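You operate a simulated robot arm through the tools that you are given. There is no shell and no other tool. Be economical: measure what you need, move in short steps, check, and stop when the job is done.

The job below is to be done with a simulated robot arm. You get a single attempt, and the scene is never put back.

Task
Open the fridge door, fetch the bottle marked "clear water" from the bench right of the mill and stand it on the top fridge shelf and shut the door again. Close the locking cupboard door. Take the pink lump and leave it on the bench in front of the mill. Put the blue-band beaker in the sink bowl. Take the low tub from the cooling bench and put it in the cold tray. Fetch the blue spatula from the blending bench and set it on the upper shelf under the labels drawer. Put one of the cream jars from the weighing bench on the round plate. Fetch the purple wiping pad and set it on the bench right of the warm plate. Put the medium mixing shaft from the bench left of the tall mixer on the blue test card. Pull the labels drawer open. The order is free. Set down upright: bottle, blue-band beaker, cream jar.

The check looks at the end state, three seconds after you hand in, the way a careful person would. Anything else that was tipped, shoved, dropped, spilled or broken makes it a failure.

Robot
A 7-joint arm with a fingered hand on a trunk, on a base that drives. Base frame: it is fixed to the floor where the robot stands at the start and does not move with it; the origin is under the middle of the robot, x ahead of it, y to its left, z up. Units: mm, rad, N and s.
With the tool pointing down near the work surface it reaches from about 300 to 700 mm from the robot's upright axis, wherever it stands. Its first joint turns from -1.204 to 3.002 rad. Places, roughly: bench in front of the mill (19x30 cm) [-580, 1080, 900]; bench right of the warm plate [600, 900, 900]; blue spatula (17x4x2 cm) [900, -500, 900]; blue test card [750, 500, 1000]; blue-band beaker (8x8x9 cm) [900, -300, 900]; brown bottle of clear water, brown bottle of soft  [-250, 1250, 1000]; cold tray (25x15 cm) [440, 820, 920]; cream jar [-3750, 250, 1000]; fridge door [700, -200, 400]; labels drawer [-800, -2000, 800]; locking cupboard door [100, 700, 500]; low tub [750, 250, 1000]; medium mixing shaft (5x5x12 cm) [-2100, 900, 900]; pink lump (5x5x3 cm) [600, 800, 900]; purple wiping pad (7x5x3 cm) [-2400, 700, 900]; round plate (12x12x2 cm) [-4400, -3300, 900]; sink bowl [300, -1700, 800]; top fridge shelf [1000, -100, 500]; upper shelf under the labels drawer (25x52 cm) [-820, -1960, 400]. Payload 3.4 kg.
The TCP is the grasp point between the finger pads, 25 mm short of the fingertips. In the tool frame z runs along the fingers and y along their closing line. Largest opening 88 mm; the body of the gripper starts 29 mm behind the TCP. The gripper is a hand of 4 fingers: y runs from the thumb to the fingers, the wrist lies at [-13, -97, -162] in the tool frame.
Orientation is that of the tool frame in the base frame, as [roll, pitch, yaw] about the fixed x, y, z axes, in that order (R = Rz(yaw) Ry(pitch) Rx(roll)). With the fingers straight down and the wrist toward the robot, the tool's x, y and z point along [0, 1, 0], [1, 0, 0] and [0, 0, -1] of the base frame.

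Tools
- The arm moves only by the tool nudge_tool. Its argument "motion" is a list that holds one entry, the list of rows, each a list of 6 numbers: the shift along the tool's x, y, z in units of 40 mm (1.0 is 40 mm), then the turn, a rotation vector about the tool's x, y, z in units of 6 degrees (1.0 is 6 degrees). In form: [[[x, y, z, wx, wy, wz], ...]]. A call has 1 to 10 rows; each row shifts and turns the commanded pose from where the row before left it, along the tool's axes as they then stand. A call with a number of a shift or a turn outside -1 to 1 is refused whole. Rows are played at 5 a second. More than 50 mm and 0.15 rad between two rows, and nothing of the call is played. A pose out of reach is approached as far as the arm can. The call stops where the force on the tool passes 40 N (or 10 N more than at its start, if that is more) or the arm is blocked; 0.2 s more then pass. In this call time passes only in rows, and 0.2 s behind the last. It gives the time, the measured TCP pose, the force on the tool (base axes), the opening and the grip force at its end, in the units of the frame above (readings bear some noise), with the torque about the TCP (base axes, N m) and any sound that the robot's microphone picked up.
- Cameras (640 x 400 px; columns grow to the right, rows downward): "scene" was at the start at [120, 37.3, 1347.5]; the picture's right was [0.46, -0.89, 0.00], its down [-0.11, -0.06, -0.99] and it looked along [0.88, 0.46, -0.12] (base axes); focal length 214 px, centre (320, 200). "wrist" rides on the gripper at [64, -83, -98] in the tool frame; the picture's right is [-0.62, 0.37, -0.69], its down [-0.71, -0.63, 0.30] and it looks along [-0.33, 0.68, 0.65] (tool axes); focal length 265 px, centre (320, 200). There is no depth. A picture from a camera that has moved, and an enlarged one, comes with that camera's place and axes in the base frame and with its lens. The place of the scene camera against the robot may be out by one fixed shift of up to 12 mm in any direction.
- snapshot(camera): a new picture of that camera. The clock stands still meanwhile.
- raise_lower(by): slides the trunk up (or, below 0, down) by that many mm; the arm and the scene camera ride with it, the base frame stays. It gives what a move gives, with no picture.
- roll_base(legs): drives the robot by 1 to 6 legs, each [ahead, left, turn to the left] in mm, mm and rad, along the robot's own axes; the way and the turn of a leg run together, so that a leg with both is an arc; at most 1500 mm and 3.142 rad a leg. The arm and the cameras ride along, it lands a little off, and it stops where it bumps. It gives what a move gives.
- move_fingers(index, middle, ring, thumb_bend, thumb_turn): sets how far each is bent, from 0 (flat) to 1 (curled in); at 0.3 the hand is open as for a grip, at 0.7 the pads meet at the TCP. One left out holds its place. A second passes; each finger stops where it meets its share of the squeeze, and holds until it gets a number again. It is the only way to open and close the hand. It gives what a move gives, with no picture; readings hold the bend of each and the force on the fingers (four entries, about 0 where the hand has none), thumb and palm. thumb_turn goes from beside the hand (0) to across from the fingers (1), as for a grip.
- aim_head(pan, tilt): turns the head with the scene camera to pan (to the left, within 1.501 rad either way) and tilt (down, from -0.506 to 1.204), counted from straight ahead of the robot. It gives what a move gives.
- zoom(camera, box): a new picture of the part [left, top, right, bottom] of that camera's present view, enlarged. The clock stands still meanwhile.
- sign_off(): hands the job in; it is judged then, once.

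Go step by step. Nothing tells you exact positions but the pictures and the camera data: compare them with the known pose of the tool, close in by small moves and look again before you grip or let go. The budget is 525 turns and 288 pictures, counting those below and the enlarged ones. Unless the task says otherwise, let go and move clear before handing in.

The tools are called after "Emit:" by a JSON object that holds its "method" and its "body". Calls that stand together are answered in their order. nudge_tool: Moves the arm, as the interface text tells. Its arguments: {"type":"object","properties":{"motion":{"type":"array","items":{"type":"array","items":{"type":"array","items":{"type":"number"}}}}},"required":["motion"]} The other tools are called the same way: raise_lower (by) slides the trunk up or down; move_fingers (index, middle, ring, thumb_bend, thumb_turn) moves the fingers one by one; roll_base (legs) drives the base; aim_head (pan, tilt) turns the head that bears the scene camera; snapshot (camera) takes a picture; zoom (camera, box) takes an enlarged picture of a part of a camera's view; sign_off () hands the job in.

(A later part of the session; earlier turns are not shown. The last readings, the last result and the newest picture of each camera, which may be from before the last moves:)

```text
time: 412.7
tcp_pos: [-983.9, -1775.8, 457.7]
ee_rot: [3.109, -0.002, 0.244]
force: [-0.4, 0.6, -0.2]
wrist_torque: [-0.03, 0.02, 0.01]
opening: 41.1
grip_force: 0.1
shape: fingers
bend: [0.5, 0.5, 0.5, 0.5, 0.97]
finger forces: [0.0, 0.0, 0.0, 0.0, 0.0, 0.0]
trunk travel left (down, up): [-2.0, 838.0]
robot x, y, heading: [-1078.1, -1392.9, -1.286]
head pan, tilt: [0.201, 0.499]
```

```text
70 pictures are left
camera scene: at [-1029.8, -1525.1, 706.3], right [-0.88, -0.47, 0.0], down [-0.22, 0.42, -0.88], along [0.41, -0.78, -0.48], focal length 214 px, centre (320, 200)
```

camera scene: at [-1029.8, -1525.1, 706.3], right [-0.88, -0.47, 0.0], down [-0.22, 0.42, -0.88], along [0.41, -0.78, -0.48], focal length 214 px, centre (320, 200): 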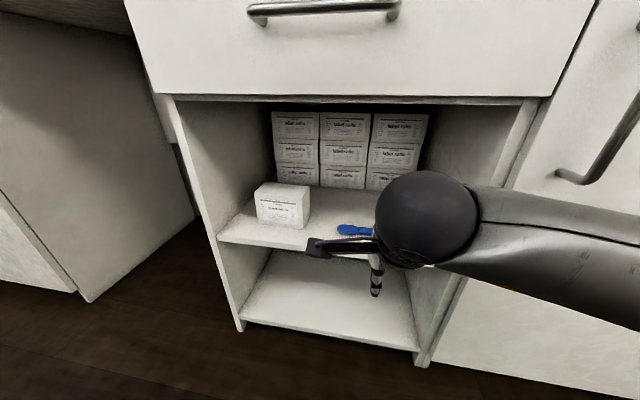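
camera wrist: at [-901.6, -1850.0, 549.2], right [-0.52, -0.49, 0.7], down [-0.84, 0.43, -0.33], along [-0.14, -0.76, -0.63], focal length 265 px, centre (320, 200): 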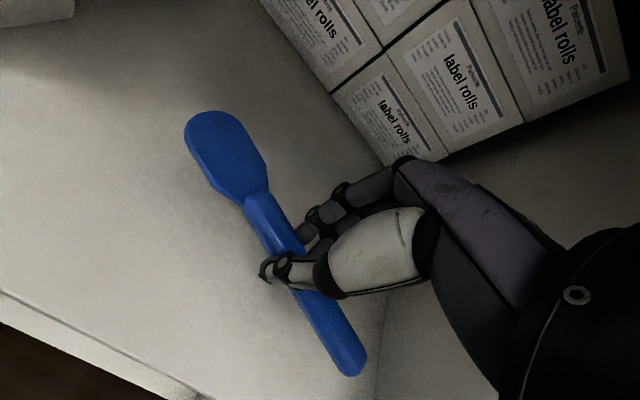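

Spatula is on the shelf. For the drawer I back off, raise the trunk slightly and rotate the hand to point forward (fingers above, thumb below) so it can pinch the horizontal handle.

Emit:
{"method": "roll_base", "body": {"legs": [[-330, 0, 0]]}}

Emit:
{"method": "raise_lower", "body": {"by": 80}}

Emit:
{"method": "nudge_tool", "body": {"motion": [[[0, 0.41, -0.276, -1, 0, 0], [0, 0.41, -0.276, -1, 0, 0], [0, 0.41, -0.276, -1, 0, 0], [0, 0.41, -0.276, -1, 0, 0], [0, 0.41, -0.276, -1, 0, 0], [0, 0.41, -0.276, -1, 0, 0], [0, 0.41, -0.276, -1, 0, 0], [0, 0.41, -0.276, -1, 0, 0]]]}}

Emit:
{"method": "nudge_tool", "body": {"motion": [[[0, 0.41, -0.276, -1, 0, 0], [0, 0.41, -0.276, -1, 0, 0], [0, 0.41, -0.276, -1, 0, 0], [0, 0.41, -0.276, -1, 0, 0], [0, 0.41, -0.276, -1, 0, 0], [0, 0.41, -0.276, -1, 0, 0], [0, 0.41, -0.276, -1, 0, 0]]]}}

Emit:
{"method": "snapshot", "body": {"camera": "scene"}}

Emit:
{"method": "snapshot", "body": {"camera": "wrist"}}

```text
time: 414.9
tcp_pos: [-1076.3, -1460.5, 458.5]
ee_rot: [3.109, -0.001, 0.253]
force: [0.2, 0.5, -0.6]
wrist_torque: [0.0, 0.03, 0.0]
opening: 41.2
grip_force: 0.1
shape: fingers
bend: [0.5, 0.5, 0.5, 0.5, 0.97]
finger forces: [0.0, 0.0, 0.0, 0.0, 0.1, 0.0]
trunk travel left (down, up): [-2.0, 838.0]
robot x, y, heading: [-1167.9, -1083.9, -1.275]
head pan, tilt: [0.201, 0.499]
```

```text
time: 416.1
tcp_pos: [-1076.4, -1460.6, 538.4]
ee_rot: [3.111, 0.0, 0.254]
force: [-0.4, -0.6, -0.1]
wrist_torque: [0.04, 0.0, -0.01]
opening: 41.3
grip_force: 0.0
shape: fingers
bend: [0.5, 0.5, 0.5, 0.5, 0.97]
finger forces: [0.0, 0.1, 0.0, 0.1, 0.0, 0.0]
trunk travel left (down, up): [-82.0, 758.0]
robot x, y, heading: [-1166.9, -1080.2, -1.274]
head pan, tilt: [0.201, 0.499]
```

```text
time: 417.9
tcp_pos: [-1055.4, -1543.6, 667.6]
ee_rot: [2.271, -0.003, 0.253]
force: [-0.1, -0.7, 0.0]
wrist_torque: [0.0, 0.03, 0.0]
opening: 41.2
grip_force: 0.0
shape: fingers
bend: [0.5, 0.5, 0.5, 0.5, 0.97]
finger forces: [0.0, 0.0, 0.0, 0.0, 0.0, 0.1]
trunk travel left (down, up): [-82.0, 758.0]
robot x, y, heading: [-1170.5, -1078.9, -1.275]
head pan, tilt: [0.201, 0.499]
```

```text
time: 419.5
tcp_pos: [-1062.3, -1517.2, 799.3]
ee_rot: [1.535, -0.002, 0.251]
force: [-0.9, 0.2, -0.6]
wrist_torque: [0.01, 0.02, 0.0]
opening: 41.3
grip_force: 0.0
shape: fingers
bend: [0.5, 0.5, 0.5, 0.5, 0.97]
finger forces: [0.0, 0.0, 0.0, 0.1, 0.0, 0.0]
trunk travel left (down, up): [-82.0, 758.0]
robot x, y, heading: [-1172.1, -1077.3, -1.275]
head pan, tilt: [0.201, 0.499]
```

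```text
69 pictures are left
camera scene: at [-1123.2, -1210.5, 786.4], right [-0.88, -0.47, 0.0], down [-0.23, 0.42, -0.88], along [0.42, -0.77, -0.48], focal length 214 px, centre (320, 200)
```

scene: 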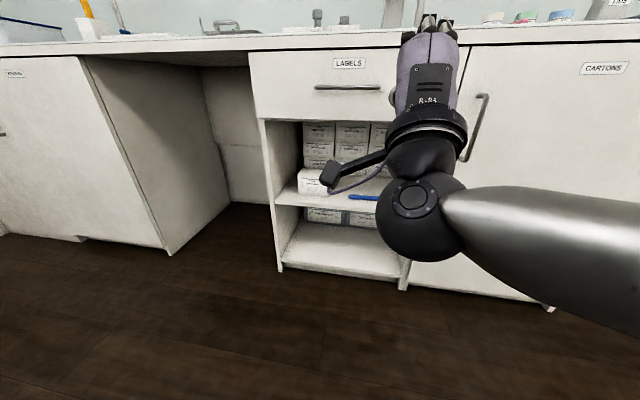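

```text
68 pictures are left
camera wrist: at [-1023.6, -1408.8, 713.2], right [-0.78, 0.53, 0.34], down [-0.61, -0.49, -0.62], along [-0.16, -0.69, 0.71], focal length 265 px, centre (320, 200)
```

wrist: 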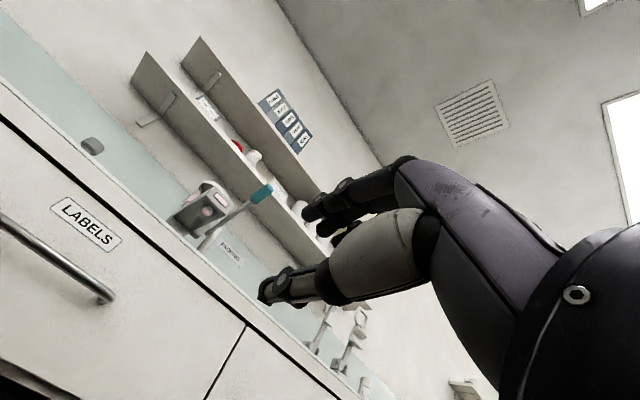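

The hand points forward now. The handle bar is at z≈780, centre (-898, -1813). Approach it.

Emit:
{"method": "roll_base", "body": {"legs": [[200, 0, -0.01]]}}

Emit:
{"method": "nudge_tool", "body": {"motion": [[[0.6, -0.2, 0.4, 0, 0, 0], [0.6, -0.2, 0.4, 0, 0, 0], [0.5, -0.1, 0.4, 0, 0, 0]]]}}

Emit:
{"method": "snapshot", "body": {"camera": "wrist"}}

Emit:
{"method": "snapshot", "body": {"camera": "scene"}}

```text
time: 421.1
tcp_pos: [-1012.8, -1710.1, 799.7]
ee_rot: [1.537, -0.002, 0.237]
force: [0.0, -0.9, -0.2]
wrist_torque: [-0.01, -0.01, 0.03]
opening: 41.2
grip_force: 0.0
shape: fingers
bend: [0.5, 0.5, 0.5, 0.5, 0.97]
finger forces: [0.1, 0.0, 0.1, 0.0, 0.1, 0.0]
trunk travel left (down, up): [-82.0, 758.0]
robot x, y, heading: [-1112.3, -1271.5, -1.291]
head pan, tilt: [0.201, 0.499]
```

```text
time: 421.9
tcp_pos: [-935.9, -1742.1, 782.1]
ee_rot: [1.537, -0.002, 0.237]
force: [-0.2, 0.5, 0.1]
wrist_torque: [0.01, -0.01, -0.01]
opening: 41.5
grip_force: 0.1
shape: fingers
bend: [0.5, 0.5, 0.5, 0.5, 0.97]
finger forces: [0.0, 0.1, 0.0, 0.0, 0.1, 0.0]
trunk travel left (down, up): [-82.0, 758.0]
robot x, y, heading: [-1113.6, -1270.8, -1.29]
head pan, tilt: [0.201, 0.499]
```

```text
67 pictures are left
camera wrist: at [-894.5, -1634.8, 695.8], right [-0.77, 0.54, 0.34], down [-0.62, -0.48, -0.62], along [-0.17, -0.69, 0.7], focal length 265 px, centre (320, 200)
```

wrist: 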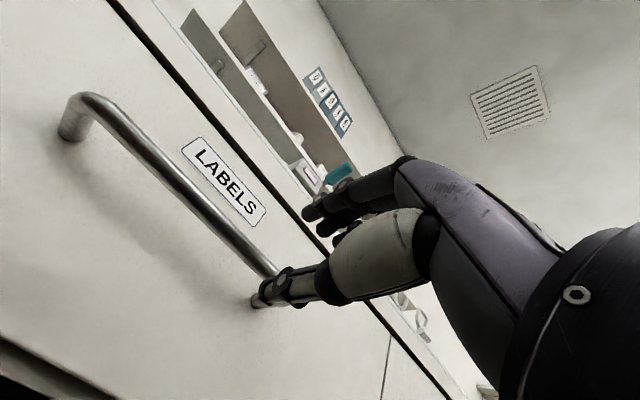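

```text
66 pictures are left
camera scene: at [-1068.6, -1403.5, 786.4], right [-0.89, -0.46, 0.0], down [-0.22, 0.42, -0.88], along [0.41, -0.78, -0.48], focal length 214 px, centre (320, 200)
```

scene: 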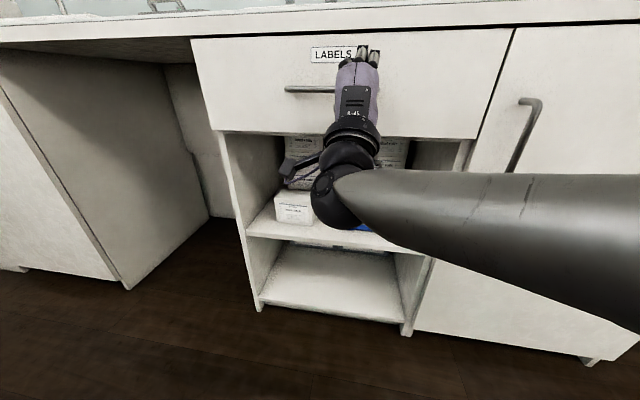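

The bar is ~54 mm ahead at z≈779. Advance so the bar sits between fingers and thumb.

Emit:
{"method": "nudge_tool", "body": {"motion": [[[0.2, -0.08, 0.4, 0, 0, 0], [0.2, 0, 0.4, 0, 0, 0], [0, 0, 0.4, 0, 0, 0]]]}}

Emit:
{"method": "snapshot", "body": {"camera": "wrist"}}

Emit:
{"method": "zoom", "body": {"camera": "scene", "box": [270, 30, 430, 130]}}

```text
time: 422.7
tcp_pos: [-907.2, -1785.1, 781.0]
ee_rot: [1.538, -0.001, 0.237]
force: [0.1, 0.2, -0.4]
wrist_torque: [0.0, 0.0, 0.0]
opening: 41.3
grip_force: 0.0
shape: fingers
bend: [0.5, 0.5, 0.5, 0.5, 0.97]
finger forces: [0.0, 0.0, 0.0, 0.0, 0.0, 0.1]
trunk travel left (down, up): [-82.0, 758.0]
robot x, y, heading: [-1111.6, -1270.2, -1.29]
head pan, tilt: [0.201, 0.499]
```

```text
65 pictures are left
camera wrist: at [-867.0, -1677.2, 694.0], right [-0.77, 0.54, 0.35], down [-0.62, -0.48, -0.62], along [-0.17, -0.69, 0.7], focal length 265 px, centre (320, 200)
```

wrist: 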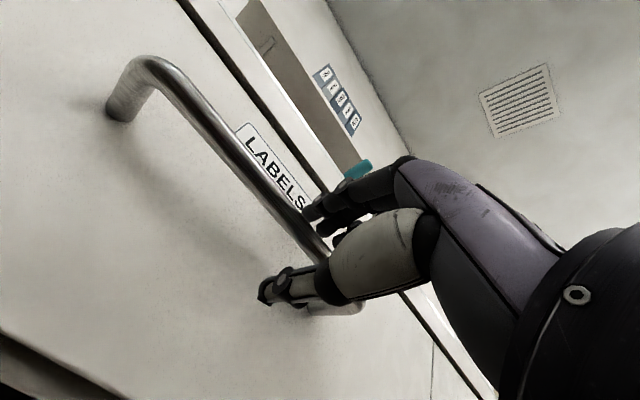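

```text
4.00 times, centred on (350, 80) of scene
camera zoom: at [-1068.5, -1403.5, 786.4], right [-0.89, -0.46, 0.0], down [-0.22, 0.42, -0.88], along [0.41, -0.78, -0.48], focal length 858 px, centre (200, 680)
```

zoom: 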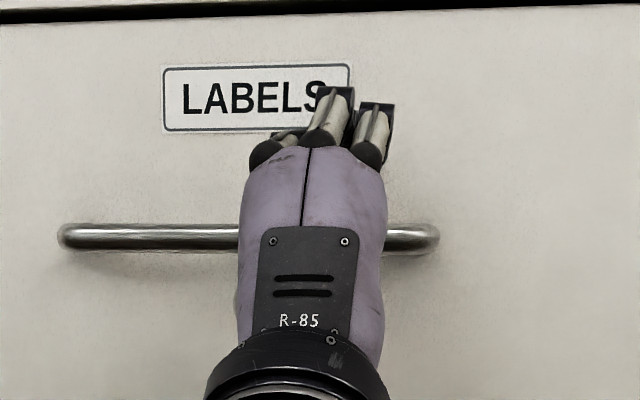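

The bar lies between fingers and thumb at the TCP. Close and pull by driving back.

Emit:
{"method": "move_fingers", "body": {"index": 0.85, "middle": 0.85, "ring": 0.85, "thumb_bend": 0.75}}

Emit:
{"method": "nudge_tool", "body": {"motion": [[[0, 0, -0.4, 0, 0, 0], [0, 0, -0.4, 0, 0, 0], [0, 0, -0.4, 0, 0, 0]]]}}

Emit:
{"method": "snapshot", "body": {"camera": "scene"}}

```text
time: 423.7
tcp_pos: [-907.5, -1785.0, 779.8]
ee_rot: [1.54, -0.001, 0.236]
force: [-0.3, -0.6, 0.6]
wrist_torque: [0.02, -0.02, 0.2]
opening: 0.0
grip_force: 13.4
shape: fingers
bend: [0.78, 0.85, 0.83, 0.73, 0.97]
finger forces: [0.0, 1.2, 8.0, 0.0, 17.4, 0.1]
trunk travel left (down, up): [-82.0, 758.0]
robot x, y, heading: [-1109.5, -1269.6, -1.292]
head pan, tilt: [0.201, 0.499]
```

```text
time: 424.5
tcp_pos: [-919.4, -1736.8, 779.0]
ee_rot: [1.538, -0.004, 0.237]
force: [-4.0, -1.6, 2.8]
wrist_torque: [-0.01, 0.02, 0.15]
opening: 0.0
grip_force: 10.6
shape: fingers
bend: [0.78, 0.85, 0.84, 0.72, 0.98]
finger forces: [0.1, 0.6, 5.6, 0.0, 15.7, 0.0]
trunk travel left (down, up): [-82.0, 758.0]
robot x, y, heading: [-1108.4, -1270.3, -1.293]
head pan, tilt: [0.201, 0.499]
```

```text
63 pictures are left
camera scene: at [-1069.2, -1403.5, 786.4], right [-0.89, -0.46, 0.0], down [-0.22, 0.42, -0.88], along [0.41, -0.78, -0.48], focal length 214 px, centre (320, 200)
```

scene: 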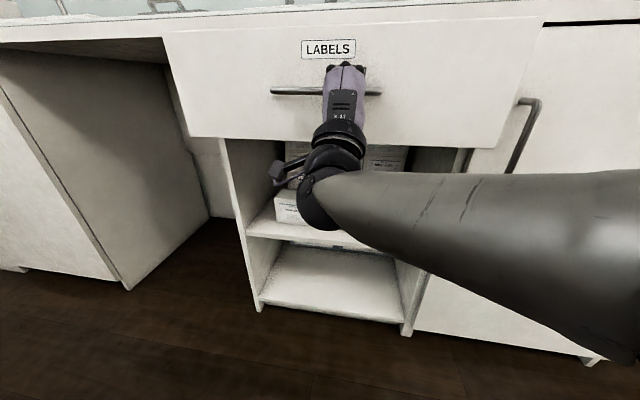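

The drawer is opening. Pull further by driving back.

Emit:
{"method": "roll_base", "body": {"legs": [[-100, 0, 0]]}}

Emit:
{"method": "roll_base", "body": {"legs": [[-100, 0, 0]]}}

Emit:
{"method": "snapshot", "body": {"camera": "scene"}}

```text
time: 425.6
tcp_pos: [-949.2, -1642.9, 778.0]
ee_rot: [1.538, -0.003, 0.237]
force: [-9.3, -1.9, -1.7]
wrist_torque: [0.08, 0.07, 0.2]
opening: 1.3
grip_force: 13.1
shape: fingers
bend: [0.83, 0.85, 0.83, 0.71, 0.98]
finger forces: [0.1, 1.1, 8.0, 0.0, 17.7, 0.1]
trunk travel left (down, up): [-82.0, 758.0]
robot x, y, heading: [-1137.9, -1171.2, -1.294]
head pan, tilt: [0.201, 0.499]
```

```text
time: 426.8
tcp_pos: [-974.5, -1546.7, 778.2]
ee_rot: [1.538, -0.003, 0.24]
force: [-8.7, -4.3, -0.5]
wrist_torque: [0.03, 0.04, 0.22]
opening: 3.3
grip_force: 13.2
shape: fingers
bend: [0.84, 0.85, 0.83, 0.71, 0.98]
finger forces: [0.0, 1.0, 8.0, 0.0, 17.5, 0.0]
trunk travel left (down, up): [-82.0, 758.0]
robot x, y, heading: [-1167.6, -1080.1, -1.291]
head pan, tilt: [0.201, 0.499]
```

```text
62 pictures are left
camera scene: at [-1124.0, -1213.1, 786.4], right [-0.89, -0.46, 0.0], down [-0.22, 0.42, -0.88], along [0.41, -0.78, -0.48], focal length 214 px, centre (320, 200)
```

scene: 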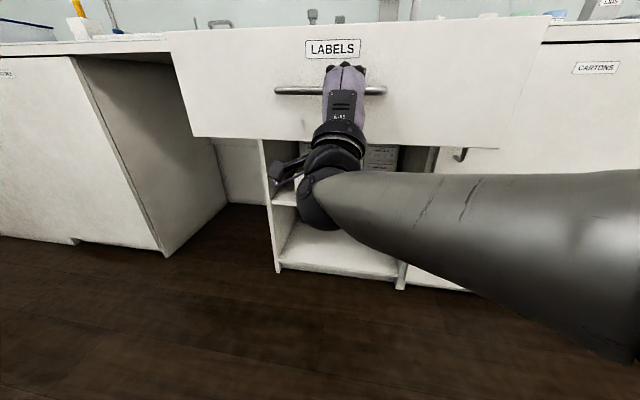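

Emit:
{"method": "roll_base", "body": {"legs": [[-60, 0, 0]]}}

Emit:
{"method": "move_fingers", "body": {"index": 0.4, "middle": 0.4, "ring": 0.4, "thumb_bend": 0.4}}

Emit:
{"method": "roll_base", "body": {"legs": [[-300, 0, 0]]}}

Emit:
{"method": "snapshot", "body": {"camera": "scene"}}

```text
time: 427.7
tcp_pos: [-992.8, -1490.1, 778.1]
ee_rot: [1.54, -0.004, 0.235]
force: [-7.9, -1.9, -1.9]
wrist_torque: [0.06, 0.05, 0.22]
opening: 4.2
grip_force: 15.1
shape: fingers
bend: [0.84, 0.85, 0.83, 0.71, 0.98]
finger forces: [0.0, 1.1, 9.3, 0.0, 19.0, 0.0]
trunk travel left (down, up): [-82.0, 758.0]
robot x, y, heading: [-1182.6, -1024.3, -1.292]
head pan, tilt: [0.201, 0.499]
```

```text
time: 428.7
tcp_pos: [-991.4, -1489.5, 777.8]
ee_rot: [1.538, -0.003, 0.232]
force: [-0.2, -0.1, 0.3]
wrist_torque: [0.04, -0.02, -0.02]
opening: 62.8
grip_force: 0.0
shape: fingers
bend: [0.4, 0.4, 0.4, 0.4, 0.98]
finger forces: [0.0, 0.1, 0.0, 0.0, 0.0, 0.0]
trunk travel left (down, up): [-82.0, 758.0]
robot x, y, heading: [-1187.0, -1020.5, -1.3]
head pan, tilt: [0.201, 0.499]
```

```text
time: 430.8
tcp_pos: [-1074.5, -1202.1, 778.0]
ee_rot: [1.538, -0.003, 0.232]
force: [-1.0, -0.4, -0.3]
wrist_torque: [0.02, -0.02, 0.02]
opening: 62.9
grip_force: 0.1
shape: fingers
bend: [0.4, 0.4, 0.4, 0.4, 0.98]
finger forces: [0.0, 0.0, 0.0, 0.0, 0.0, 0.0]
trunk travel left (down, up): [-82.0, 758.0]
robot x, y, heading: [-1265.8, -735.5, -1.296]
head pan, tilt: [0.201, 0.499]
```

```text
61 pictures are left
camera scene: at [-1221.6, -868.1, 786.4], right [-0.89, -0.46, 0.0], down [-0.22, 0.43, -0.88], along [0.4, -0.78, -0.48], focal length 214 px, centre (320, 200)
```

scene: 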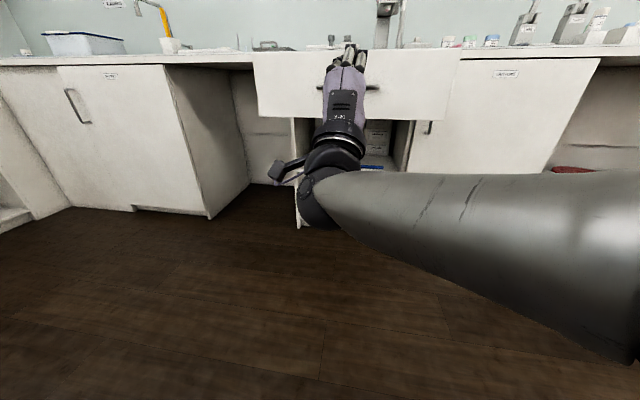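

The labels drawer is open. Now the fridge: turn to face the bench and roll the hand 90° for the vertical fridge handle.

Emit:
{"method": "roll_base", "body": {"legs": [[0, 0, 1.581], [800, 0, 0], [0, 300, 0]]}}

Emit:
{"method": "nudge_tool", "body": {"motion": [[[-0.255, 0.02, -0.3, 0, 0, 1], [-0.255, 0.02, -0.3, 0, 0, 1], [-0.255, 0.02, 0, 0, 0, 1], [-0.255, 0.02, 0, 0, 0, 1], [-0.255, 0.02, 0, 0, 0, 1], [-0.255, 0.02, 0, 0, 0, 1], [-0.255, 0.02, 0, 0, 0, 1], [-0.255, 0.02, 0, 0, 0, 1]]]}}

Emit:
{"method": "nudge_tool", "body": {"motion": [[[-0.255, 0.02, 0, 0, 0, 1], [-0.255, 0.02, 0, 0, 0, 1], [-0.255, 0.02, 0, 0, 0, 1], [-0.255, 0.02, 0, 0, 0, 1], [-0.255, 0.02, 0, 0, 0, 1], [-0.255, 0.02, 0, 0, 0, 1], [-0.255, 0.02, 0, 0, 0, 1]]]}}

Emit:
{"method": "aim_head", "body": {"pan": -0.2, "tilt": 0.3}}

Emit:
{"method": "snapshot", "body": {"camera": "scene"}}

```text
time: 440.6
tcp_pos: [-110.3, -21.0, 777.0]
ee_rot: [1.537, -0.003, 1.818]
force: [0.4, -0.5, 0.2]
wrist_torque: [-0.01, 0.0, -0.03]
opening: 63.2
grip_force: 0.1
shape: fingers
bend: [0.4, 0.4, 0.4, 0.4, 0.98]
finger forces: [0.0, 0.0, 0.1, 0.1, 0.0, 0.0]
trunk travel left (down, up): [-82.0, 758.0]
robot x, y, heading: [-576.5, -213.9, 0.289]
head pan, tilt: [0.201, 0.499]
```

```text
time: 442.4
tcp_pos: [-113.3, -98.7, 754.0]
ee_rot: [1.521, -0.842, 1.852]
force: [-0.6, 0.0, -0.1]
wrist_torque: [-0.02, 0.0, -0.02]
opening: 62.8
grip_force: 0.1
shape: fingers
bend: [0.4, 0.4, 0.4, 0.4, 0.98]
finger forces: [0.0, 0.0, 0.0, 0.0, 0.1, 0.0]
trunk travel left (down, up): [-82.0, 758.0]
robot x, y, heading: [-577.7, -214.8, 0.286]
head pan, tilt: [0.201, 0.499]
```

```text
time: 444.0
tcp_pos: [-104.8, -131.2, 692.2]
ee_rot: [-0.103, -1.537, -2.795]
force: [-0.2, 1.0, 0.7]
wrist_torque: [0.0, -0.02, -0.01]
opening: 62.9
grip_force: 0.0
shape: fingers
bend: [0.4, 0.4, 0.4, 0.4, 0.98]
finger forces: [0.0, 0.1, 0.1, 0.1, 0.1, 0.0]
trunk travel left (down, up): [-82.0, 758.0]
robot x, y, heading: [-575.8, -217.2, 0.282]
head pan, tilt: [0.201, 0.499]
```

```text
time: 444.9
tcp_pos: [-104.7, -130.4, 693.2]
ee_rot: [-0.075, -1.537, -2.824]
force: [-0.2, 0.0, -0.2]
wrist_torque: [-0.02, -0.01, 0.01]
opening: 62.8
grip_force: 0.0
shape: fingers
bend: [0.4, 0.4, 0.4, 0.4, 0.98]
finger forces: [0.0, 0.0, 0.0, 0.1, 0.0, 0.0]
trunk travel left (down, up): [-82.0, 758.0]
robot x, y, heading: [-577.6, -217.6, 0.282]
head pan, tilt: [-0.201, 0.3]
```

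```text
60 pictures are left
camera scene: at [-447.4, -198.5, 804.7], right [0.09, -1.0, 0.0], down [-0.29, -0.03, -0.96], along [0.95, 0.08, -0.3], focal length 214 px, centre (320, 200)
```

scene: 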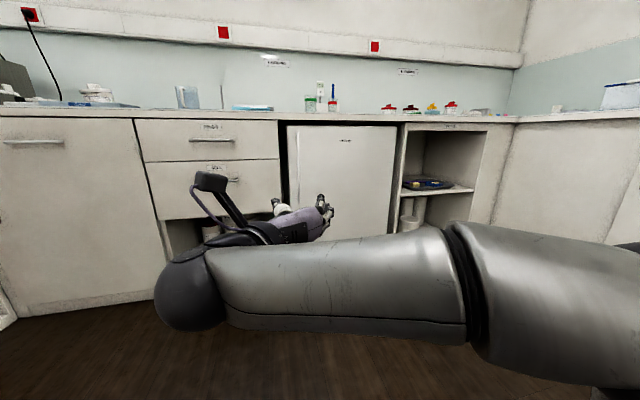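

Emit:
{"method": "zoom", "body": {"camera": "scene", "box": [260, 110, 420, 210]}}

Emit:
{"method": "snapshot", "body": {"camera": "wrist"}}

```text
4.00 times, centred on (340, 160) of scene
camera zoom: at [-447.4, -198.5, 804.7], right [0.09, -1.0, 0.0], down [-0.29, -0.03, -0.96], along [0.95, 0.08, -0.3], focal length 858 px, centre (240, 360)
```

zoom: 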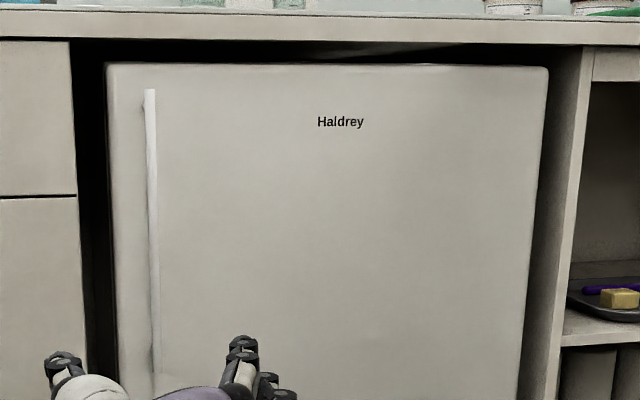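

```text
58 pictures are left
camera wrist: at [-222.2, -75.2, 754.1], right [-0.56, -0.52, -0.64], down [0.17, 0.69, -0.7], along [0.81, -0.5, -0.3], focal length 265 px, centre (320, 200)
```

wrist: 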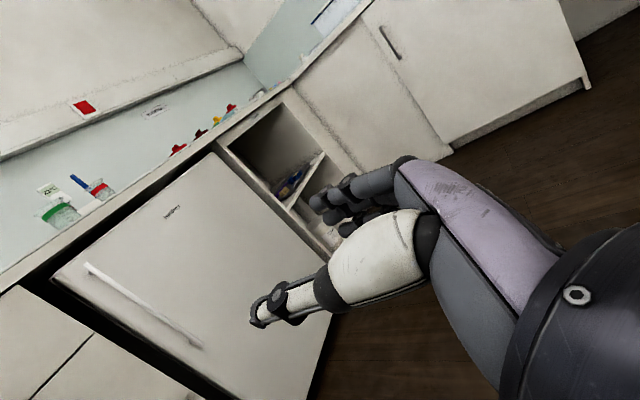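

The handle is a vertical bar at about (524, -5), z 500–805. Drive in so the hand reaches it.

Emit:
{"method": "roll_base", "body": {"legs": [[540, -70, 0]]}}

Emit:
{"method": "snapshot", "body": {"camera": "wrist"}}

Emit:
{"method": "snapshot", "body": {"camera": "scene"}}

```text
time: 448.0
tcp_pos: [425.1, -43.4, 692.8]
ee_rot: [-0.055, -1.537, -2.839]
force: [0.7, 0.0, -0.1]
wrist_torque: [0.01, 0.01, 0.01]
opening: 62.9
grip_force: 0.0
shape: fingers
bend: [0.4, 0.4, 0.4, 0.4, 0.98]
finger forces: [0.1, 0.0, 0.0, 0.1, 0.1, 0.1]
trunk travel left (down, up): [-82.0, 758.0]
robot x, y, heading: [-50.6, -131.3, 0.294]
head pan, tilt: [-0.201, 0.3]
```

```text
57 pictures are left
camera wrist: at [306.7, 10.4, 754.1], right [-0.56, -0.52, -0.64], down [0.16, 0.69, -0.7], along [0.81, -0.5, -0.3], focal length 265 px, centre (320, 200)
```

wrist: 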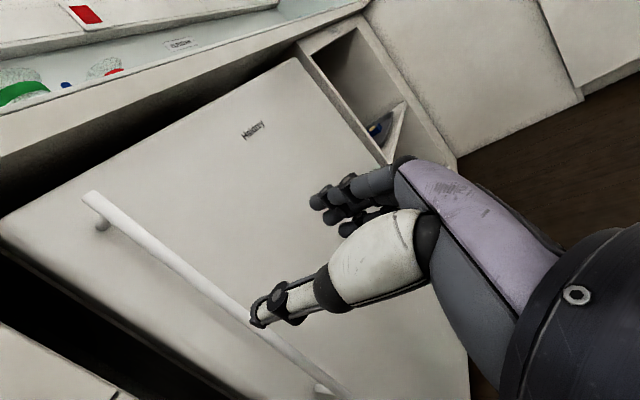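

```text
56 pictures are left
camera scene: at [81.9, -113.7, 804.8], right [0.09, -1.0, 0.0], down [-0.29, -0.03, -0.96], along [0.95, 0.09, -0.3], focal length 214 px, centre (320, 200)
```

scene: 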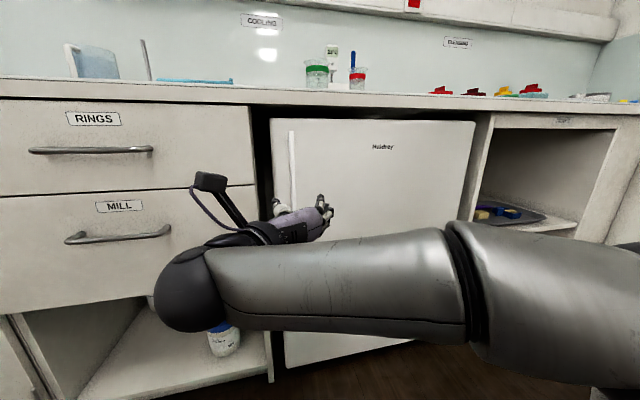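

Laterally aligned; the bar is ~140 mm ahead. Advance 100 mm and check.

Emit:
{"method": "nudge_tool", "body": {"motion": [[[0, 0, 0.8, 0, 0, 0], [0, 0, 0.8, 0, 0, 0], [0, 0, 0.8, 0, 0, 0]]]}}

Emit:
{"method": "snapshot", "body": {"camera": "wrist"}}

```text
time: 448.8
tcp_pos: [514.4, -21.7, 696.9]
ee_rot: [-0.093, -1.537, -2.801]
force: [0.3, 0.2, -0.5]
wrist_torque: [-0.01, 0.02, 0.01]
opening: 63.1
grip_force: 0.1
shape: fingers
bend: [0.4, 0.4, 0.4, 0.4, 0.98]
finger forces: [0.0, 0.0, 0.1, 0.0, 0.0, 0.1]
trunk travel left (down, up): [-82.0, 758.0]
robot x, y, heading: [-43.1, -134.1, 0.296]
head pan, tilt: [-0.201, 0.3]
```

```text
55 pictures are left
camera wrist: at [397.6, 33.9, 758.0], right [-0.56, -0.52, -0.64], down [0.16, 0.69, -0.7], along [0.81, -0.5, -0.3], focal length 265 px, centre (320, 200)
```

wrist: 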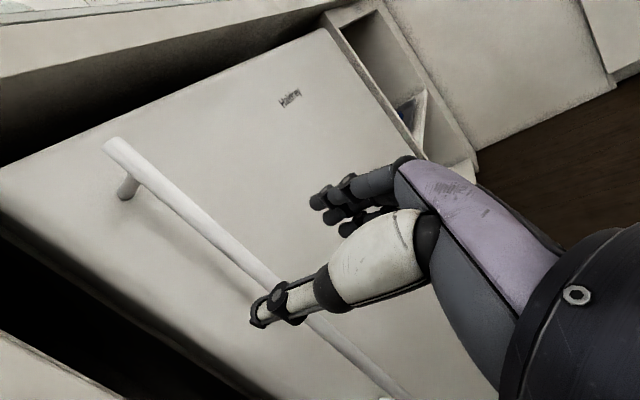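

Emit:
{"method": "nudge_tool", "body": {"motion": [[[0, -0.2, 0.5, 0, 0, 0], [0, 0, 0.5, 0, 0, 0], [0, 0, 0.35, 0, 0, 0]]]}}

Emit:
{"method": "snapshot", "body": {"camera": "wrist"}}

```text
time: 449.6
tcp_pos: [566.0, -1.1, 698.7]
ee_rot: [-0.029, -1.538, -2.864]
force: [0.7, -0.7, -0.2]
wrist_torque: [-0.02, 0.0, 0.01]
opening: 63.2
grip_force: 0.0
shape: fingers
bend: [0.4, 0.4, 0.4, 0.4, 0.98]
finger forces: [0.1, 0.0, 0.0, 0.0, 0.1, 0.1]
trunk travel left (down, up): [-82.0, 758.0]
robot x, y, heading: [-48.3, -133.0, 0.289]
head pan, tilt: [-0.201, 0.3]
```

```text
54 pictures are left
camera wrist: at [449.3, 54.8, 759.4], right [-0.56, -0.52, -0.64], down [0.16, 0.69, -0.7], along [0.81, -0.5, -0.3], focal length 265 px, centre (320, 200)
```

wrist: 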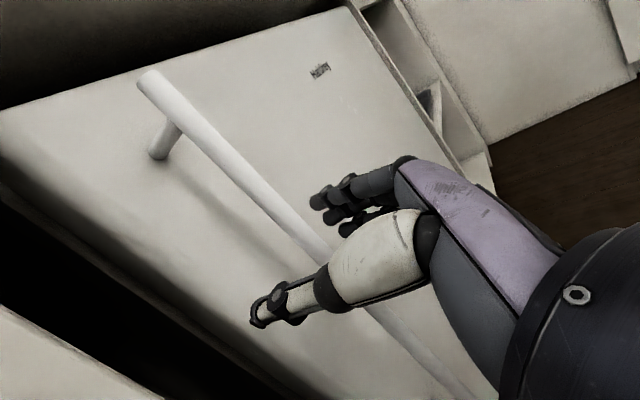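

The bar runs through the TCP. Close and pull.

Emit:
{"method": "move_fingers", "body": {"index": 0.85, "middle": 0.85, "ring": 0.85, "thumb_bend": 0.8}}

Emit:
{"method": "nudge_tool", "body": {"motion": [[[0, 0, -0.4, 0, 0, 0], [0, 0, -0.4, 0, 0, 0], [0, 0, -0.4, 0, 0, 0], [0, 0, -0.4, 0, 0, 0]]]}}

Emit:
{"method": "snapshot", "body": {"camera": "wrist"}}

```text
time: 450.6
tcp_pos: [569.6, -3.2, 697.0]
ee_rot: [-0.122, -1.539, -2.778]
force: [18.0, -12.7, 4.8]
wrist_torque: [-0.28, -0.24, -0.15]
opening: 0.2
grip_force: 18.8
shape: fingers
bend: [0.75, 0.73, 0.72, 0.73, 0.97]
finger forces: [9.9, 8.8, 9.4, 0.1, 8.7, 0.0]
trunk travel left (down, up): [-82.0, 758.0]
robot x, y, heading: [-47.3, -133.0, 0.29]
head pan, tilt: [-0.201, 0.3]
```

```text
time: 451.5
tcp_pos: [523.8, -22.2, 695.7]
ee_rot: [-0.262, -1.537, -2.653]
force: [10.3, -18.4, -1.0]
wrist_torque: [-0.23, -0.1, 0.03]
opening: 0.0
grip_force: 10.1
shape: fingers
bend: [0.76, 0.75, 0.74, 0.75, 0.96]
finger forces: [3.2, 7.4, 9.5, 0.1, 0.0, 0.0]
trunk travel left (down, up): [-82.0, 758.0]
robot x, y, heading: [-48.8, -132.7, 0.288]
head pan, tilt: [-0.201, 0.3]
stopped in row 4: the force on the tool passed its limit at 41 N (the readings are from after the stop); the commanded pose is now the measured one
```

```text
53 pictures are left
camera wrist: at [407.3, 34.7, 758.0], right [-0.57, -0.5, -0.65], down [0.18, 0.69, -0.7], along [0.8, -0.52, -0.31], focal length 265 px, centre (320, 200)
```

wrist: 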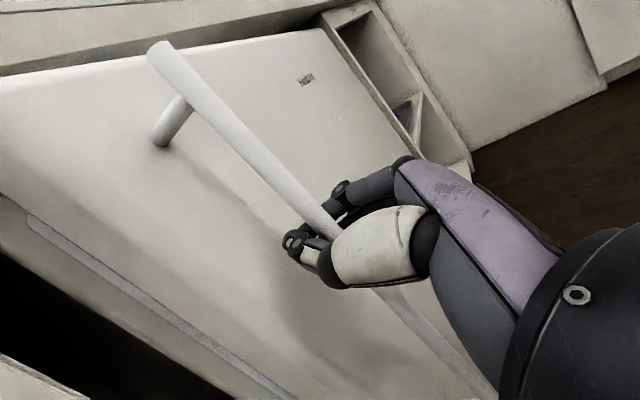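

The door is ajar. Continue pulling by driving back along the arc.

Emit:
{"method": "roll_base", "body": {"legs": [[-80, -20, 0]]}}

Emit:
{"method": "roll_base", "body": {"legs": [[-100, -50, 0]]}}

Emit:
{"method": "snapshot", "body": {"camera": "scene"}}

```text
time: 452.5
tcp_pos: [468.4, -62.8, 697.5]
ee_rot: [-0.301, -1.535, -2.63]
force: [10.5, -11.6, -1.2]
wrist_torque: [-0.19, -0.15, 0.06]
opening: 0.0
grip_force: 7.3
shape: fingers
bend: [0.76, 0.76, 0.74, 0.75, 0.96]
finger forces: [0.9, 5.9, 7.4, 0.0, 0.0, 0.0]
trunk travel left (down, up): [-82.0, 758.0]
robot x, y, heading: [-104.0, -164.1, 0.286]
head pan, tilt: [-0.201, 0.3]
stopped in leg 1: the force on the tool passed its limit at 42 N (the readings are from after the stop); the commanded pose is now the measured one
```

```text
time: 453.7
tcp_pos: [390.1, -137.1, 695.9]
ee_rot: [-0.36, -1.534, -2.565]
force: [23.5, -19.3, 2.2]
wrist_torque: [-0.26, -0.3, 0.2]
opening: 0.0
grip_force: 15.9
shape: fingers
bend: [0.76, 0.75, 0.74, 0.75, 0.96]
finger forces: [7.6, 9.9, 13.1, 0.0, 0.0, 0.0]
trunk travel left (down, up): [-82.0, 758.0]
robot x, y, heading: [-182.5, -241.4, 0.281]
head pan, tilt: [-0.201, 0.3]
```

```text
52 pictures are left
camera scene: at [-52.0, -227.4, 804.4], right [0.09, -1.0, 0.0], down [-0.3, -0.02, -0.95], along [0.95, 0.08, -0.3], focal length 214 px, centre (320, 200)
```

scene: 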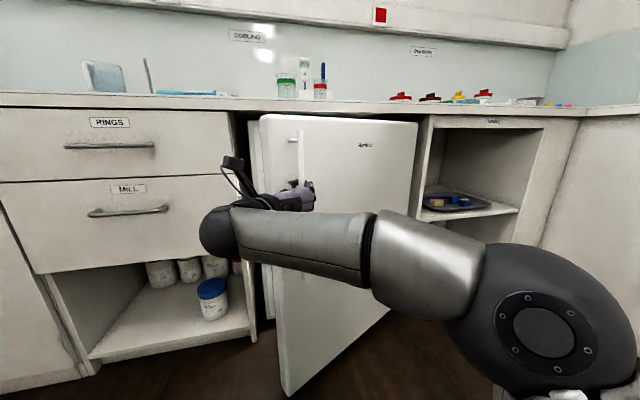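

Emit:
{"method": "roll_base", "body": {"legs": [[-90, -55, 0]]}}

Emit:
{"method": "roll_base", "body": {"legs": [[-85, -75, 0]]}}

Emit:
{"method": "roll_base", "body": {"legs": [[-70, -90, 0]]}}

Emit:
{"method": "snapshot", "body": {"camera": "scene"}}

```text
time: 454.8
tcp_pos: [351.9, -193.8, 695.6]
ee_rot: [-0.416, -1.535, -2.532]
force: [14.2, -8.0, -0.4]
wrist_torque: [-0.12, -0.23, 0.18]
opening: 0.1
grip_force: 7.6
shape: fingers
bend: [0.76, 0.76, 0.74, 0.75, 0.96]
finger forces: [1.1, 6.5, 8.5, 0.0, 0.1, 0.1]
trunk travel left (down, up): [-82.0, 758.0]
robot x, y, heading: [-226.4, -289.7, 0.284]
head pan, tilt: [-0.201, 0.3]
stopped in leg 1: the force on the tool passed its limit at 46 N (the readings are from after the stop); the commanded pose is now the measured one
```

```text
time: 455.9
tcp_pos: [315.5, -263.8, 696.7]
ee_rot: [-0.532, -1.534, -2.426]
force: [14.7, -5.7, 0.0]
wrist_torque: [-0.15, -0.22, 0.15]
opening: 0.1
grip_force: 8.1
shape: fingers
bend: [0.76, 0.76, 0.74, 0.75, 0.95]
finger forces: [1.1, 6.4, 8.6, 0.0, 0.1, 0.0]
trunk travel left (down, up): [-82.0, 758.0]
robot x, y, heading: [-263.2, -356.9, 0.284]
head pan, tilt: [-0.201, 0.3]
stopped in leg 1: the force on the tool passed its limit at 43 N (the readings are from after the stop); the commanded pose is now the measured one
```

```text
time: 457.0
tcp_pos: [284.4, -353.5, 695.9]
ee_rot: [-0.54, -1.532, -2.421]
force: [17.4, -3.9, 0.5]
wrist_torque: [-0.1, -0.31, 0.14]
opening: 0.1
grip_force: 8.0
shape: fingers
bend: [0.76, 0.75, 0.74, 0.75, 0.95]
finger forces: [0.7, 7.0, 9.0, 0.1, 0.0, 0.1]
trunk travel left (down, up): [-82.0, 758.0]
robot x, y, heading: [-293.3, -441.6, 0.283]
head pan, tilt: [-0.201, 0.3]
stopped in leg 1: the force on the tool passed its limit at 44 N (the readings are from after the stop); the commanded pose is now the measured one
```

```text
51 pictures are left
camera scene: at [-167.0, -427.5, 804.4], right [0.08, -1.0, 0.0], down [-0.3, -0.02, -0.95], along [0.95, 0.08, -0.3], focal length 214 px, centre (320, 200)
```

scene: 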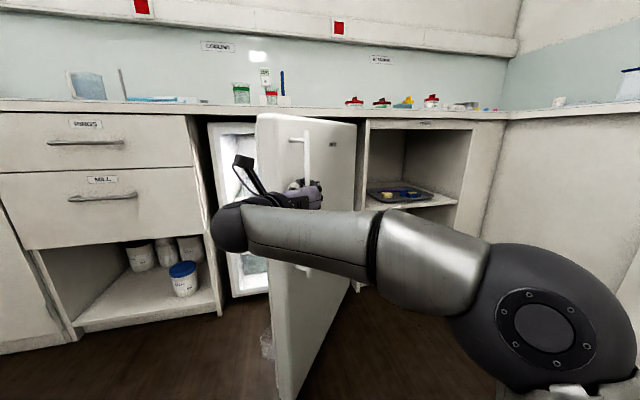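

Emit:
{"method": "roll_base", "body": {"legs": [[-50, -85, 0]]}}

Emit:
{"method": "roll_base", "body": {"legs": [[-30, -100, 0]]}}

Emit:
{"method": "roll_base", "body": {"legs": [[-10, -100, 0]]}}

Emit:
{"method": "snapshot", "body": {"camera": "scene"}}

```text
time: 458.1
tcp_pos: [272.9, -414.5, 695.3]
ee_rot: [-0.594, -1.533, -2.371]
force: [17.5, -1.9, 0.9]
wrist_torque: [-0.05, -0.25, 0.08]
opening: 0.0
grip_force: 7.9
shape: fingers
bend: [0.76, 0.75, 0.74, 0.75, 0.95]
finger forces: [0.3, 7.2, 8.2, 0.0, 0.1, 0.1]
trunk travel left (down, up): [-82.0, 758.0]
robot x, y, heading: [-310.5, -502.9, 0.279]
head pan, tilt: [-0.201, 0.3]
stopped in leg 1: the force on the tool passed its limit at 44 N (the readings are from after the stop); the commanded pose is now the measured one
```

```text
time: 459.2
tcp_pos: [269.4, -514.9, 696.1]
ee_rot: [-0.534, -1.533, -2.426]
force: [23.6, 2.3, -0.3]
wrist_torque: [0.04, -0.39, 0.14]
opening: 0.0
grip_force: 9.5
shape: fingers
bend: [0.76, 0.75, 0.74, 0.75, 0.95]
finger forces: [0.4, 8.0, 11.8, 0.1, 0.1, 0.1]
trunk travel left (down, up): [-82.0, 758.0]
robot x, y, heading: [-309.2, -604.4, 0.285]
head pan, tilt: [-0.201, 0.3]
```

```text
time: 460.4
tcp_pos: [289.0, -612.4, 693.9]
ee_rot: [-0.497, -1.534, -2.464]
force: [14.8, 4.7, -1.5]
wrist_torque: [0.1, -0.26, 0.1]
opening: 0.0
grip_force: 6.5
shape: fingers
bend: [0.76, 0.76, 0.74, 0.75, 0.95]
finger forces: [0.1, 5.2, 8.5, 0.0, 0.1, 0.0]
trunk travel left (down, up): [-82.0, 758.0]
robot x, y, heading: [-295.2, -701.4, 0.276]
head pan, tilt: [-0.201, 0.3]
```

```text
50 pictures are left
camera scene: at [-165.1, -686.0, 804.4], right [0.08, -1.0, 0.0], down [-0.3, -0.02, -0.95], along [0.95, 0.08, -0.3], focal length 214 px, centre (320, 200)
```

scene: 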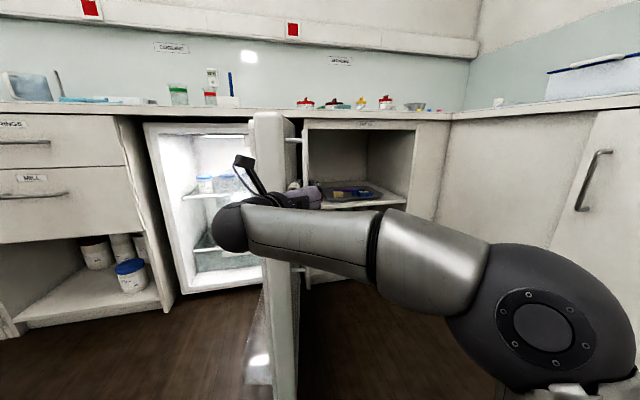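

The door is open ~90°. Release the handle and back off; look inside.

Emit:
{"method": "move_fingers", "body": {"index": 0.3, "middle": 0.3, "ring": 0.3, "thumb_bend": 0.3}}

Emit:
{"method": "nudge_tool", "body": {"motion": [[[0, 0, -0.5, 0, 0, 0], [0, 0, -0.8, 0, 0, 0], [0, 0, -0.8, 0, 0, 0]]]}}

Emit:
{"method": "roll_base", "body": {"legs": [[-150, 0, 0], [0, 350, 0]]}}

Emit:
{"method": "snapshot", "body": {"camera": "scene"}}

```text
time: 461.4
tcp_pos: [287.0, -613.3, 697.3]
ee_rot: [-0.501, -1.531, -2.459]
force: [-0.9, 0.9, 0.4]
wrist_torque: [0.0, 0.05, -0.04]
opening: 85.3
grip_force: 0.1
shape: fingers
bend: [0.3, 0.3, 0.3, 0.29, 0.97]
finger forces: [0.1, 0.0, 0.0, 0.0, 0.9, 0.0]
trunk travel left (down, up): [-82.0, 758.0]
robot x, y, heading: [-292.0, -701.9, 0.281]
head pan, tilt: [-0.201, 0.3]
```

```text
time: 462.2
tcp_pos: [203.3, -627.8, 693.9]
ee_rot: [-0.449, -1.531, -2.511]
force: [0.5, -0.2, 0.7]
wrist_torque: [-0.01, -0.03, 0.0]
opening: 84.9
grip_force: 0.1
shape: fingers
bend: [0.3, 0.3, 0.3, 0.3, 0.97]
finger forces: [0.1, 0.1, 0.0, 0.1, 0.0, 0.0]
trunk travel left (down, up): [-82.0, 758.0]
robot x, y, heading: [-295.8, -701.1, 0.285]
head pan, tilt: [-0.201, 0.3]
```

```text
time: 465.4
tcp_pos: [-35.8, -338.6, 693.6]
ee_rot: [-0.514, -1.532, -2.452]
force: [0.0, 0.2, -0.1]
wrist_torque: [0.02, 0.01, 0.01]
opening: 84.8
grip_force: 0.1
shape: fingers
bend: [0.3, 0.3, 0.3, 0.3, 0.97]
finger forces: [0.0, 0.1, 0.0, 0.0, 0.0, 0.0]
trunk travel left (down, up): [-82.0, 758.0]
robot x, y, heading: [-537.8, -410.4, 0.274]
head pan, tilt: [-0.201, 0.3]
```

```text
49 pictures are left
camera scene: at [-406.5, -395.5, 804.8], right [0.07, -1.0, 0.0], down [-0.29, -0.02, -0.96], along [0.95, 0.07, -0.3], focal length 214 px, centre (320, 200)
```

scene: 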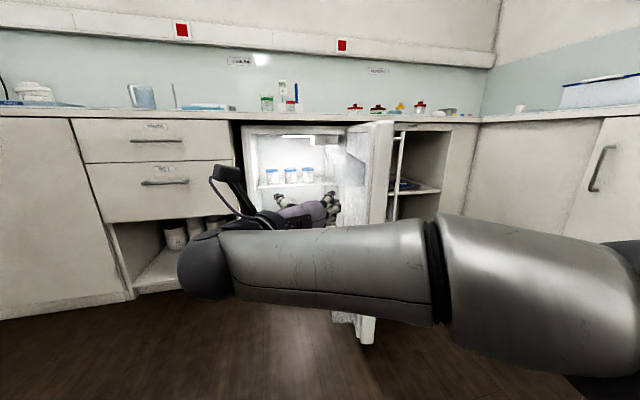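

The fridge is open; its top shelf holds three small jars with free space. Now fetch the bottle: raise the trunk and drive to the bench right of the mill.

Emit:
{"method": "raise_lower", "body": {"by": 270}}

Emit:
{"method": "roll_base", "body": {"legs": [[0, 0, 1.582], [686, 0, 0], [0, -600, 0]]}}

Emit:
{"method": "aim_head", "body": {"pan": -0.3, "tilt": 0.4}}

Emit:
{"method": "snapshot", "body": {"camera": "scene"}}

Emit:
{"method": "snapshot", "body": {"camera": "wrist"}}

```text
time: 468.1
tcp_pos: [-34.5, -338.4, 963.1]
ee_rot: [-0.555, -1.531, -2.412]
force: [0.9, 0.1, -0.5]
wrist_torque: [0.0, 0.01, -0.02]
opening: 84.9
grip_force: 0.1
shape: fingers
bend: [0.3, 0.3, 0.3, 0.3, 0.97]
finger forces: [0.1, 0.1, 0.0, 0.0, 0.0, 0.1]
trunk travel left (down, up): [-352.0, 488.0]
robot x, y, heading: [-532.2, -408.2, 0.278]
head pan, tilt: [-0.201, 0.3]
```

```text
time: 478.8
tcp_pos: [-199.9, 920.6, 964.4]
ee_rot: [-0.502, -1.531, -0.898]
force: [0.0, 0.3, 1.1]
wrist_torque: [0.06, -0.03, -0.01]
opening: 85.0
grip_force: 0.1
shape: fingers
bend: [0.3, 0.3, 0.3, 0.3, 0.97]
finger forces: [0.1, 0.0, 0.1, 0.1, 0.1, 0.0]
trunk travel left (down, up): [-352.0, 488.0]
robot x, y, heading: [-130.0, 422.6, 1.843]
head pan, tilt: [-0.201, 0.3]
```

```text
time: 479.5
tcp_pos: [-200.3, 920.0, 964.0]
ee_rot: [-0.519, -1.532, -0.881]
force: [0.7, 0.6, 0.1]
wrist_torque: [-0.03, -0.01, 0.01]
opening: 85.0
grip_force: 0.0
shape: fingers
bend: [0.3, 0.3, 0.3, 0.3, 0.97]
finger forces: [0.1, 0.0, 0.0, 0.1, 0.0, 0.2]
trunk travel left (down, up): [-352.0, 488.0]
robot x, y, heading: [-131.5, 421.0, 1.843]
head pan, tilt: [-0.3, 0.4]
```

```text
48 pictures are left
camera scene: at [-152.1, 555.8, 1065.5], right [1.0, -0.03, 0.0], down [-0.01, -0.39, -0.92], along [0.03, 0.92, -0.39], focal length 214 px, centre (320, 200)
```

scene: 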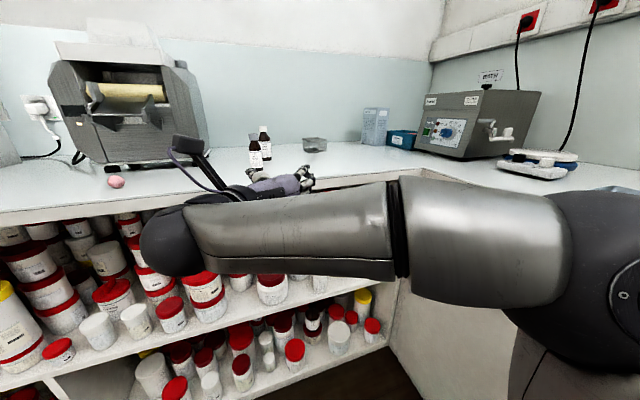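

```text
47 pictures are left
camera wrist: at [-263.4, 806.6, 1026.6], right [0.47, -0.6, -0.65], down [-0.69, 0.21, -0.69], along [0.55, 0.77, -0.31], focal length 265 px, centre (320, 200)
```

wrist: 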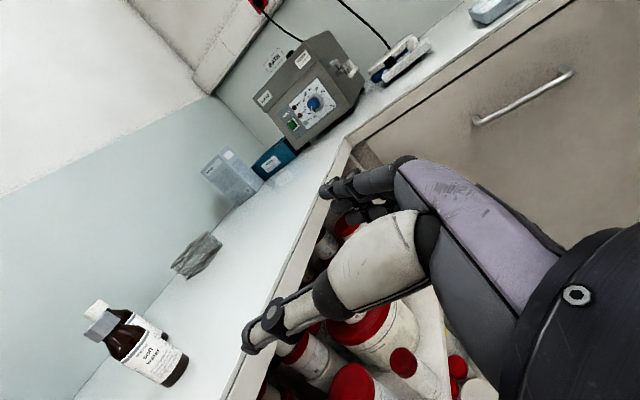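

Emit:
{"method": "zoom", "body": {"camera": "scene", "box": [235, 115, 295, 175]}}

Emit:
{"method": "zoom", "body": {"camera": "wrist", "box": [70, 290, 210, 395]}}

```text
6.67 times, centred on (265, 145) of scene
camera zoom: at [-152.1, 555.8, 1065.5], right [1.0, -0.03, 0.0], down [-0.01, -0.39, -0.92], along [0.03, 0.92, -0.39], focal length 1430 px, centre (687, 567)
```

zoom: 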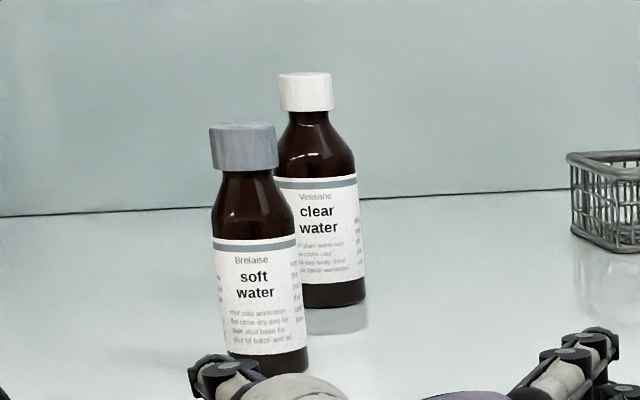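

```text
3.81 times, centred on (140, 342) of wrist
camera zoom: at [-263.4, 806.6, 1026.6], right [0.47, -0.6, -0.65], down [-0.69, 0.21, -0.69], along [0.55, 0.77, -0.31], focal length 1011 px, centre (1006, -343)
```

zoom: 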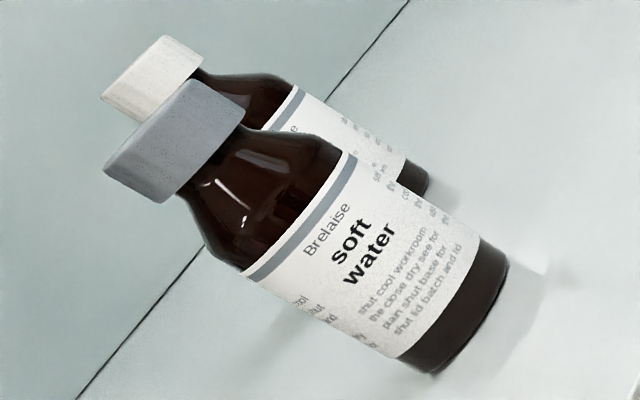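

The clear water bottle (white cap, ~(-308, 1322)) stands behind the soft water. I'll grip it with the hand pitched 45° down from the front, reaching over the soft-water bottle: raise the trunk and pitch the hand.

Emit:
{"method": "raise_lower", "body": {"by": 240}}

Emit:
{"method": "nudge_tool", "body": {"motion": [[[-0.425, 0, 0, 0, -1, 0], [-0.425, 0, 0, 0, -1, 0], [-0.425, 0, 0, 0, -1, 0], [-0.425, 0, 0, 0, -1, 0], [-0.425, 0, 0, 0, -1, 0], [-0.425, 0, 0, 0, -1, 0], [-0.425, 0, 0, 0, -1, 0]]]}}

Emit:
{"method": "roll_base", "body": {"legs": [[170, -100, 0]]}}

Emit:
{"method": "snapshot", "body": {"camera": "wrist"}}

Emit:
{"method": "snapshot", "body": {"camera": "scene"}}

```text
time: 482.0
tcp_pos: [-199.2, 920.3, 1203.7]
ee_rot: [-0.511, -1.531, -0.891]
force: [0.3, 0.3, 0.4]
wrist_torque: [-0.02, -0.01, 0.01]
opening: 84.8
grip_force: 0.0
shape: fingers
bend: [0.3, 0.3, 0.3, 0.3, 0.97]
finger forces: [0.0, 0.0, 0.0, 0.0, 0.1, 0.0]
trunk travel left (down, up): [-592.0, 248.0]
robot x, y, heading: [-127.9, 418.8, 1.839]
head pan, tilt: [-0.3, 0.4]
```

```text
time: 483.6
tcp_pos: [-197.0, 888.0, 1092.0]
ee_rot: [-3.111, -0.87, 1.717]
force: [-0.1, 0.0, 0.5]
wrist_torque: [-0.02, -0.02, -0.04]
opening: 84.9
grip_force: 0.1
shape: fingers
bend: [0.3, 0.3, 0.3, 0.3, 0.97]
finger forces: [0.0, 0.0, 0.0, 0.0, 0.0, 0.1]
trunk travel left (down, up): [-592.0, 248.0]
robot x, y, heading: [-133.1, 418.9, 1.845]
head pan, tilt: [-0.3, 0.4]
```

```text
time: 485.1
tcp_pos: [-146.0, 1076.5, 1091.3]
ee_rot: [-3.11, -0.873, 1.721]
force: [1.1, 0.1, -0.1]
wrist_torque: [-0.01, 0.03, 0.04]
opening: 85.0
grip_force: 0.1
shape: fingers
bend: [0.3, 0.3, 0.3, 0.3, 0.97]
finger forces: [0.1, 0.1, 0.0, 0.1, 0.0, 0.0]
trunk travel left (down, up): [-592.0, 248.0]
robot x, y, heading: [-80.0, 613.1, 1.842]
head pan, tilt: [-0.3, 0.4]
```

```text
44 pictures are left
camera wrist: at [-220.4, 1028.3, 1205.6], right [0.52, -0.85, -0.04], down [-0.6, -0.33, -0.73], along [0.61, 0.4, -0.68], focal length 265 px, centre (320, 200)
```

wrist: 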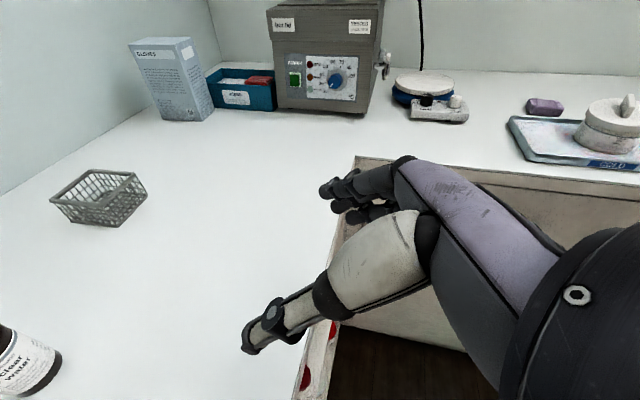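

```text
43 pictures are left
camera scene: at [-101.0, 744.8, 1305.4], right [1.0, -0.03, 0.0], down [-0.01, -0.39, -0.92], along [0.02, 0.92, -0.39], focal length 214 px, centre (320, 200)
```

scene: 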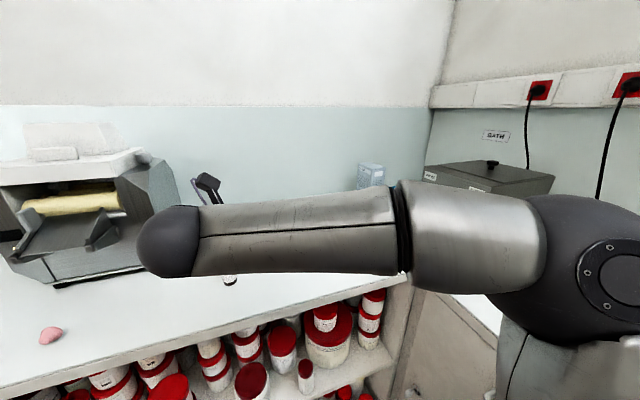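

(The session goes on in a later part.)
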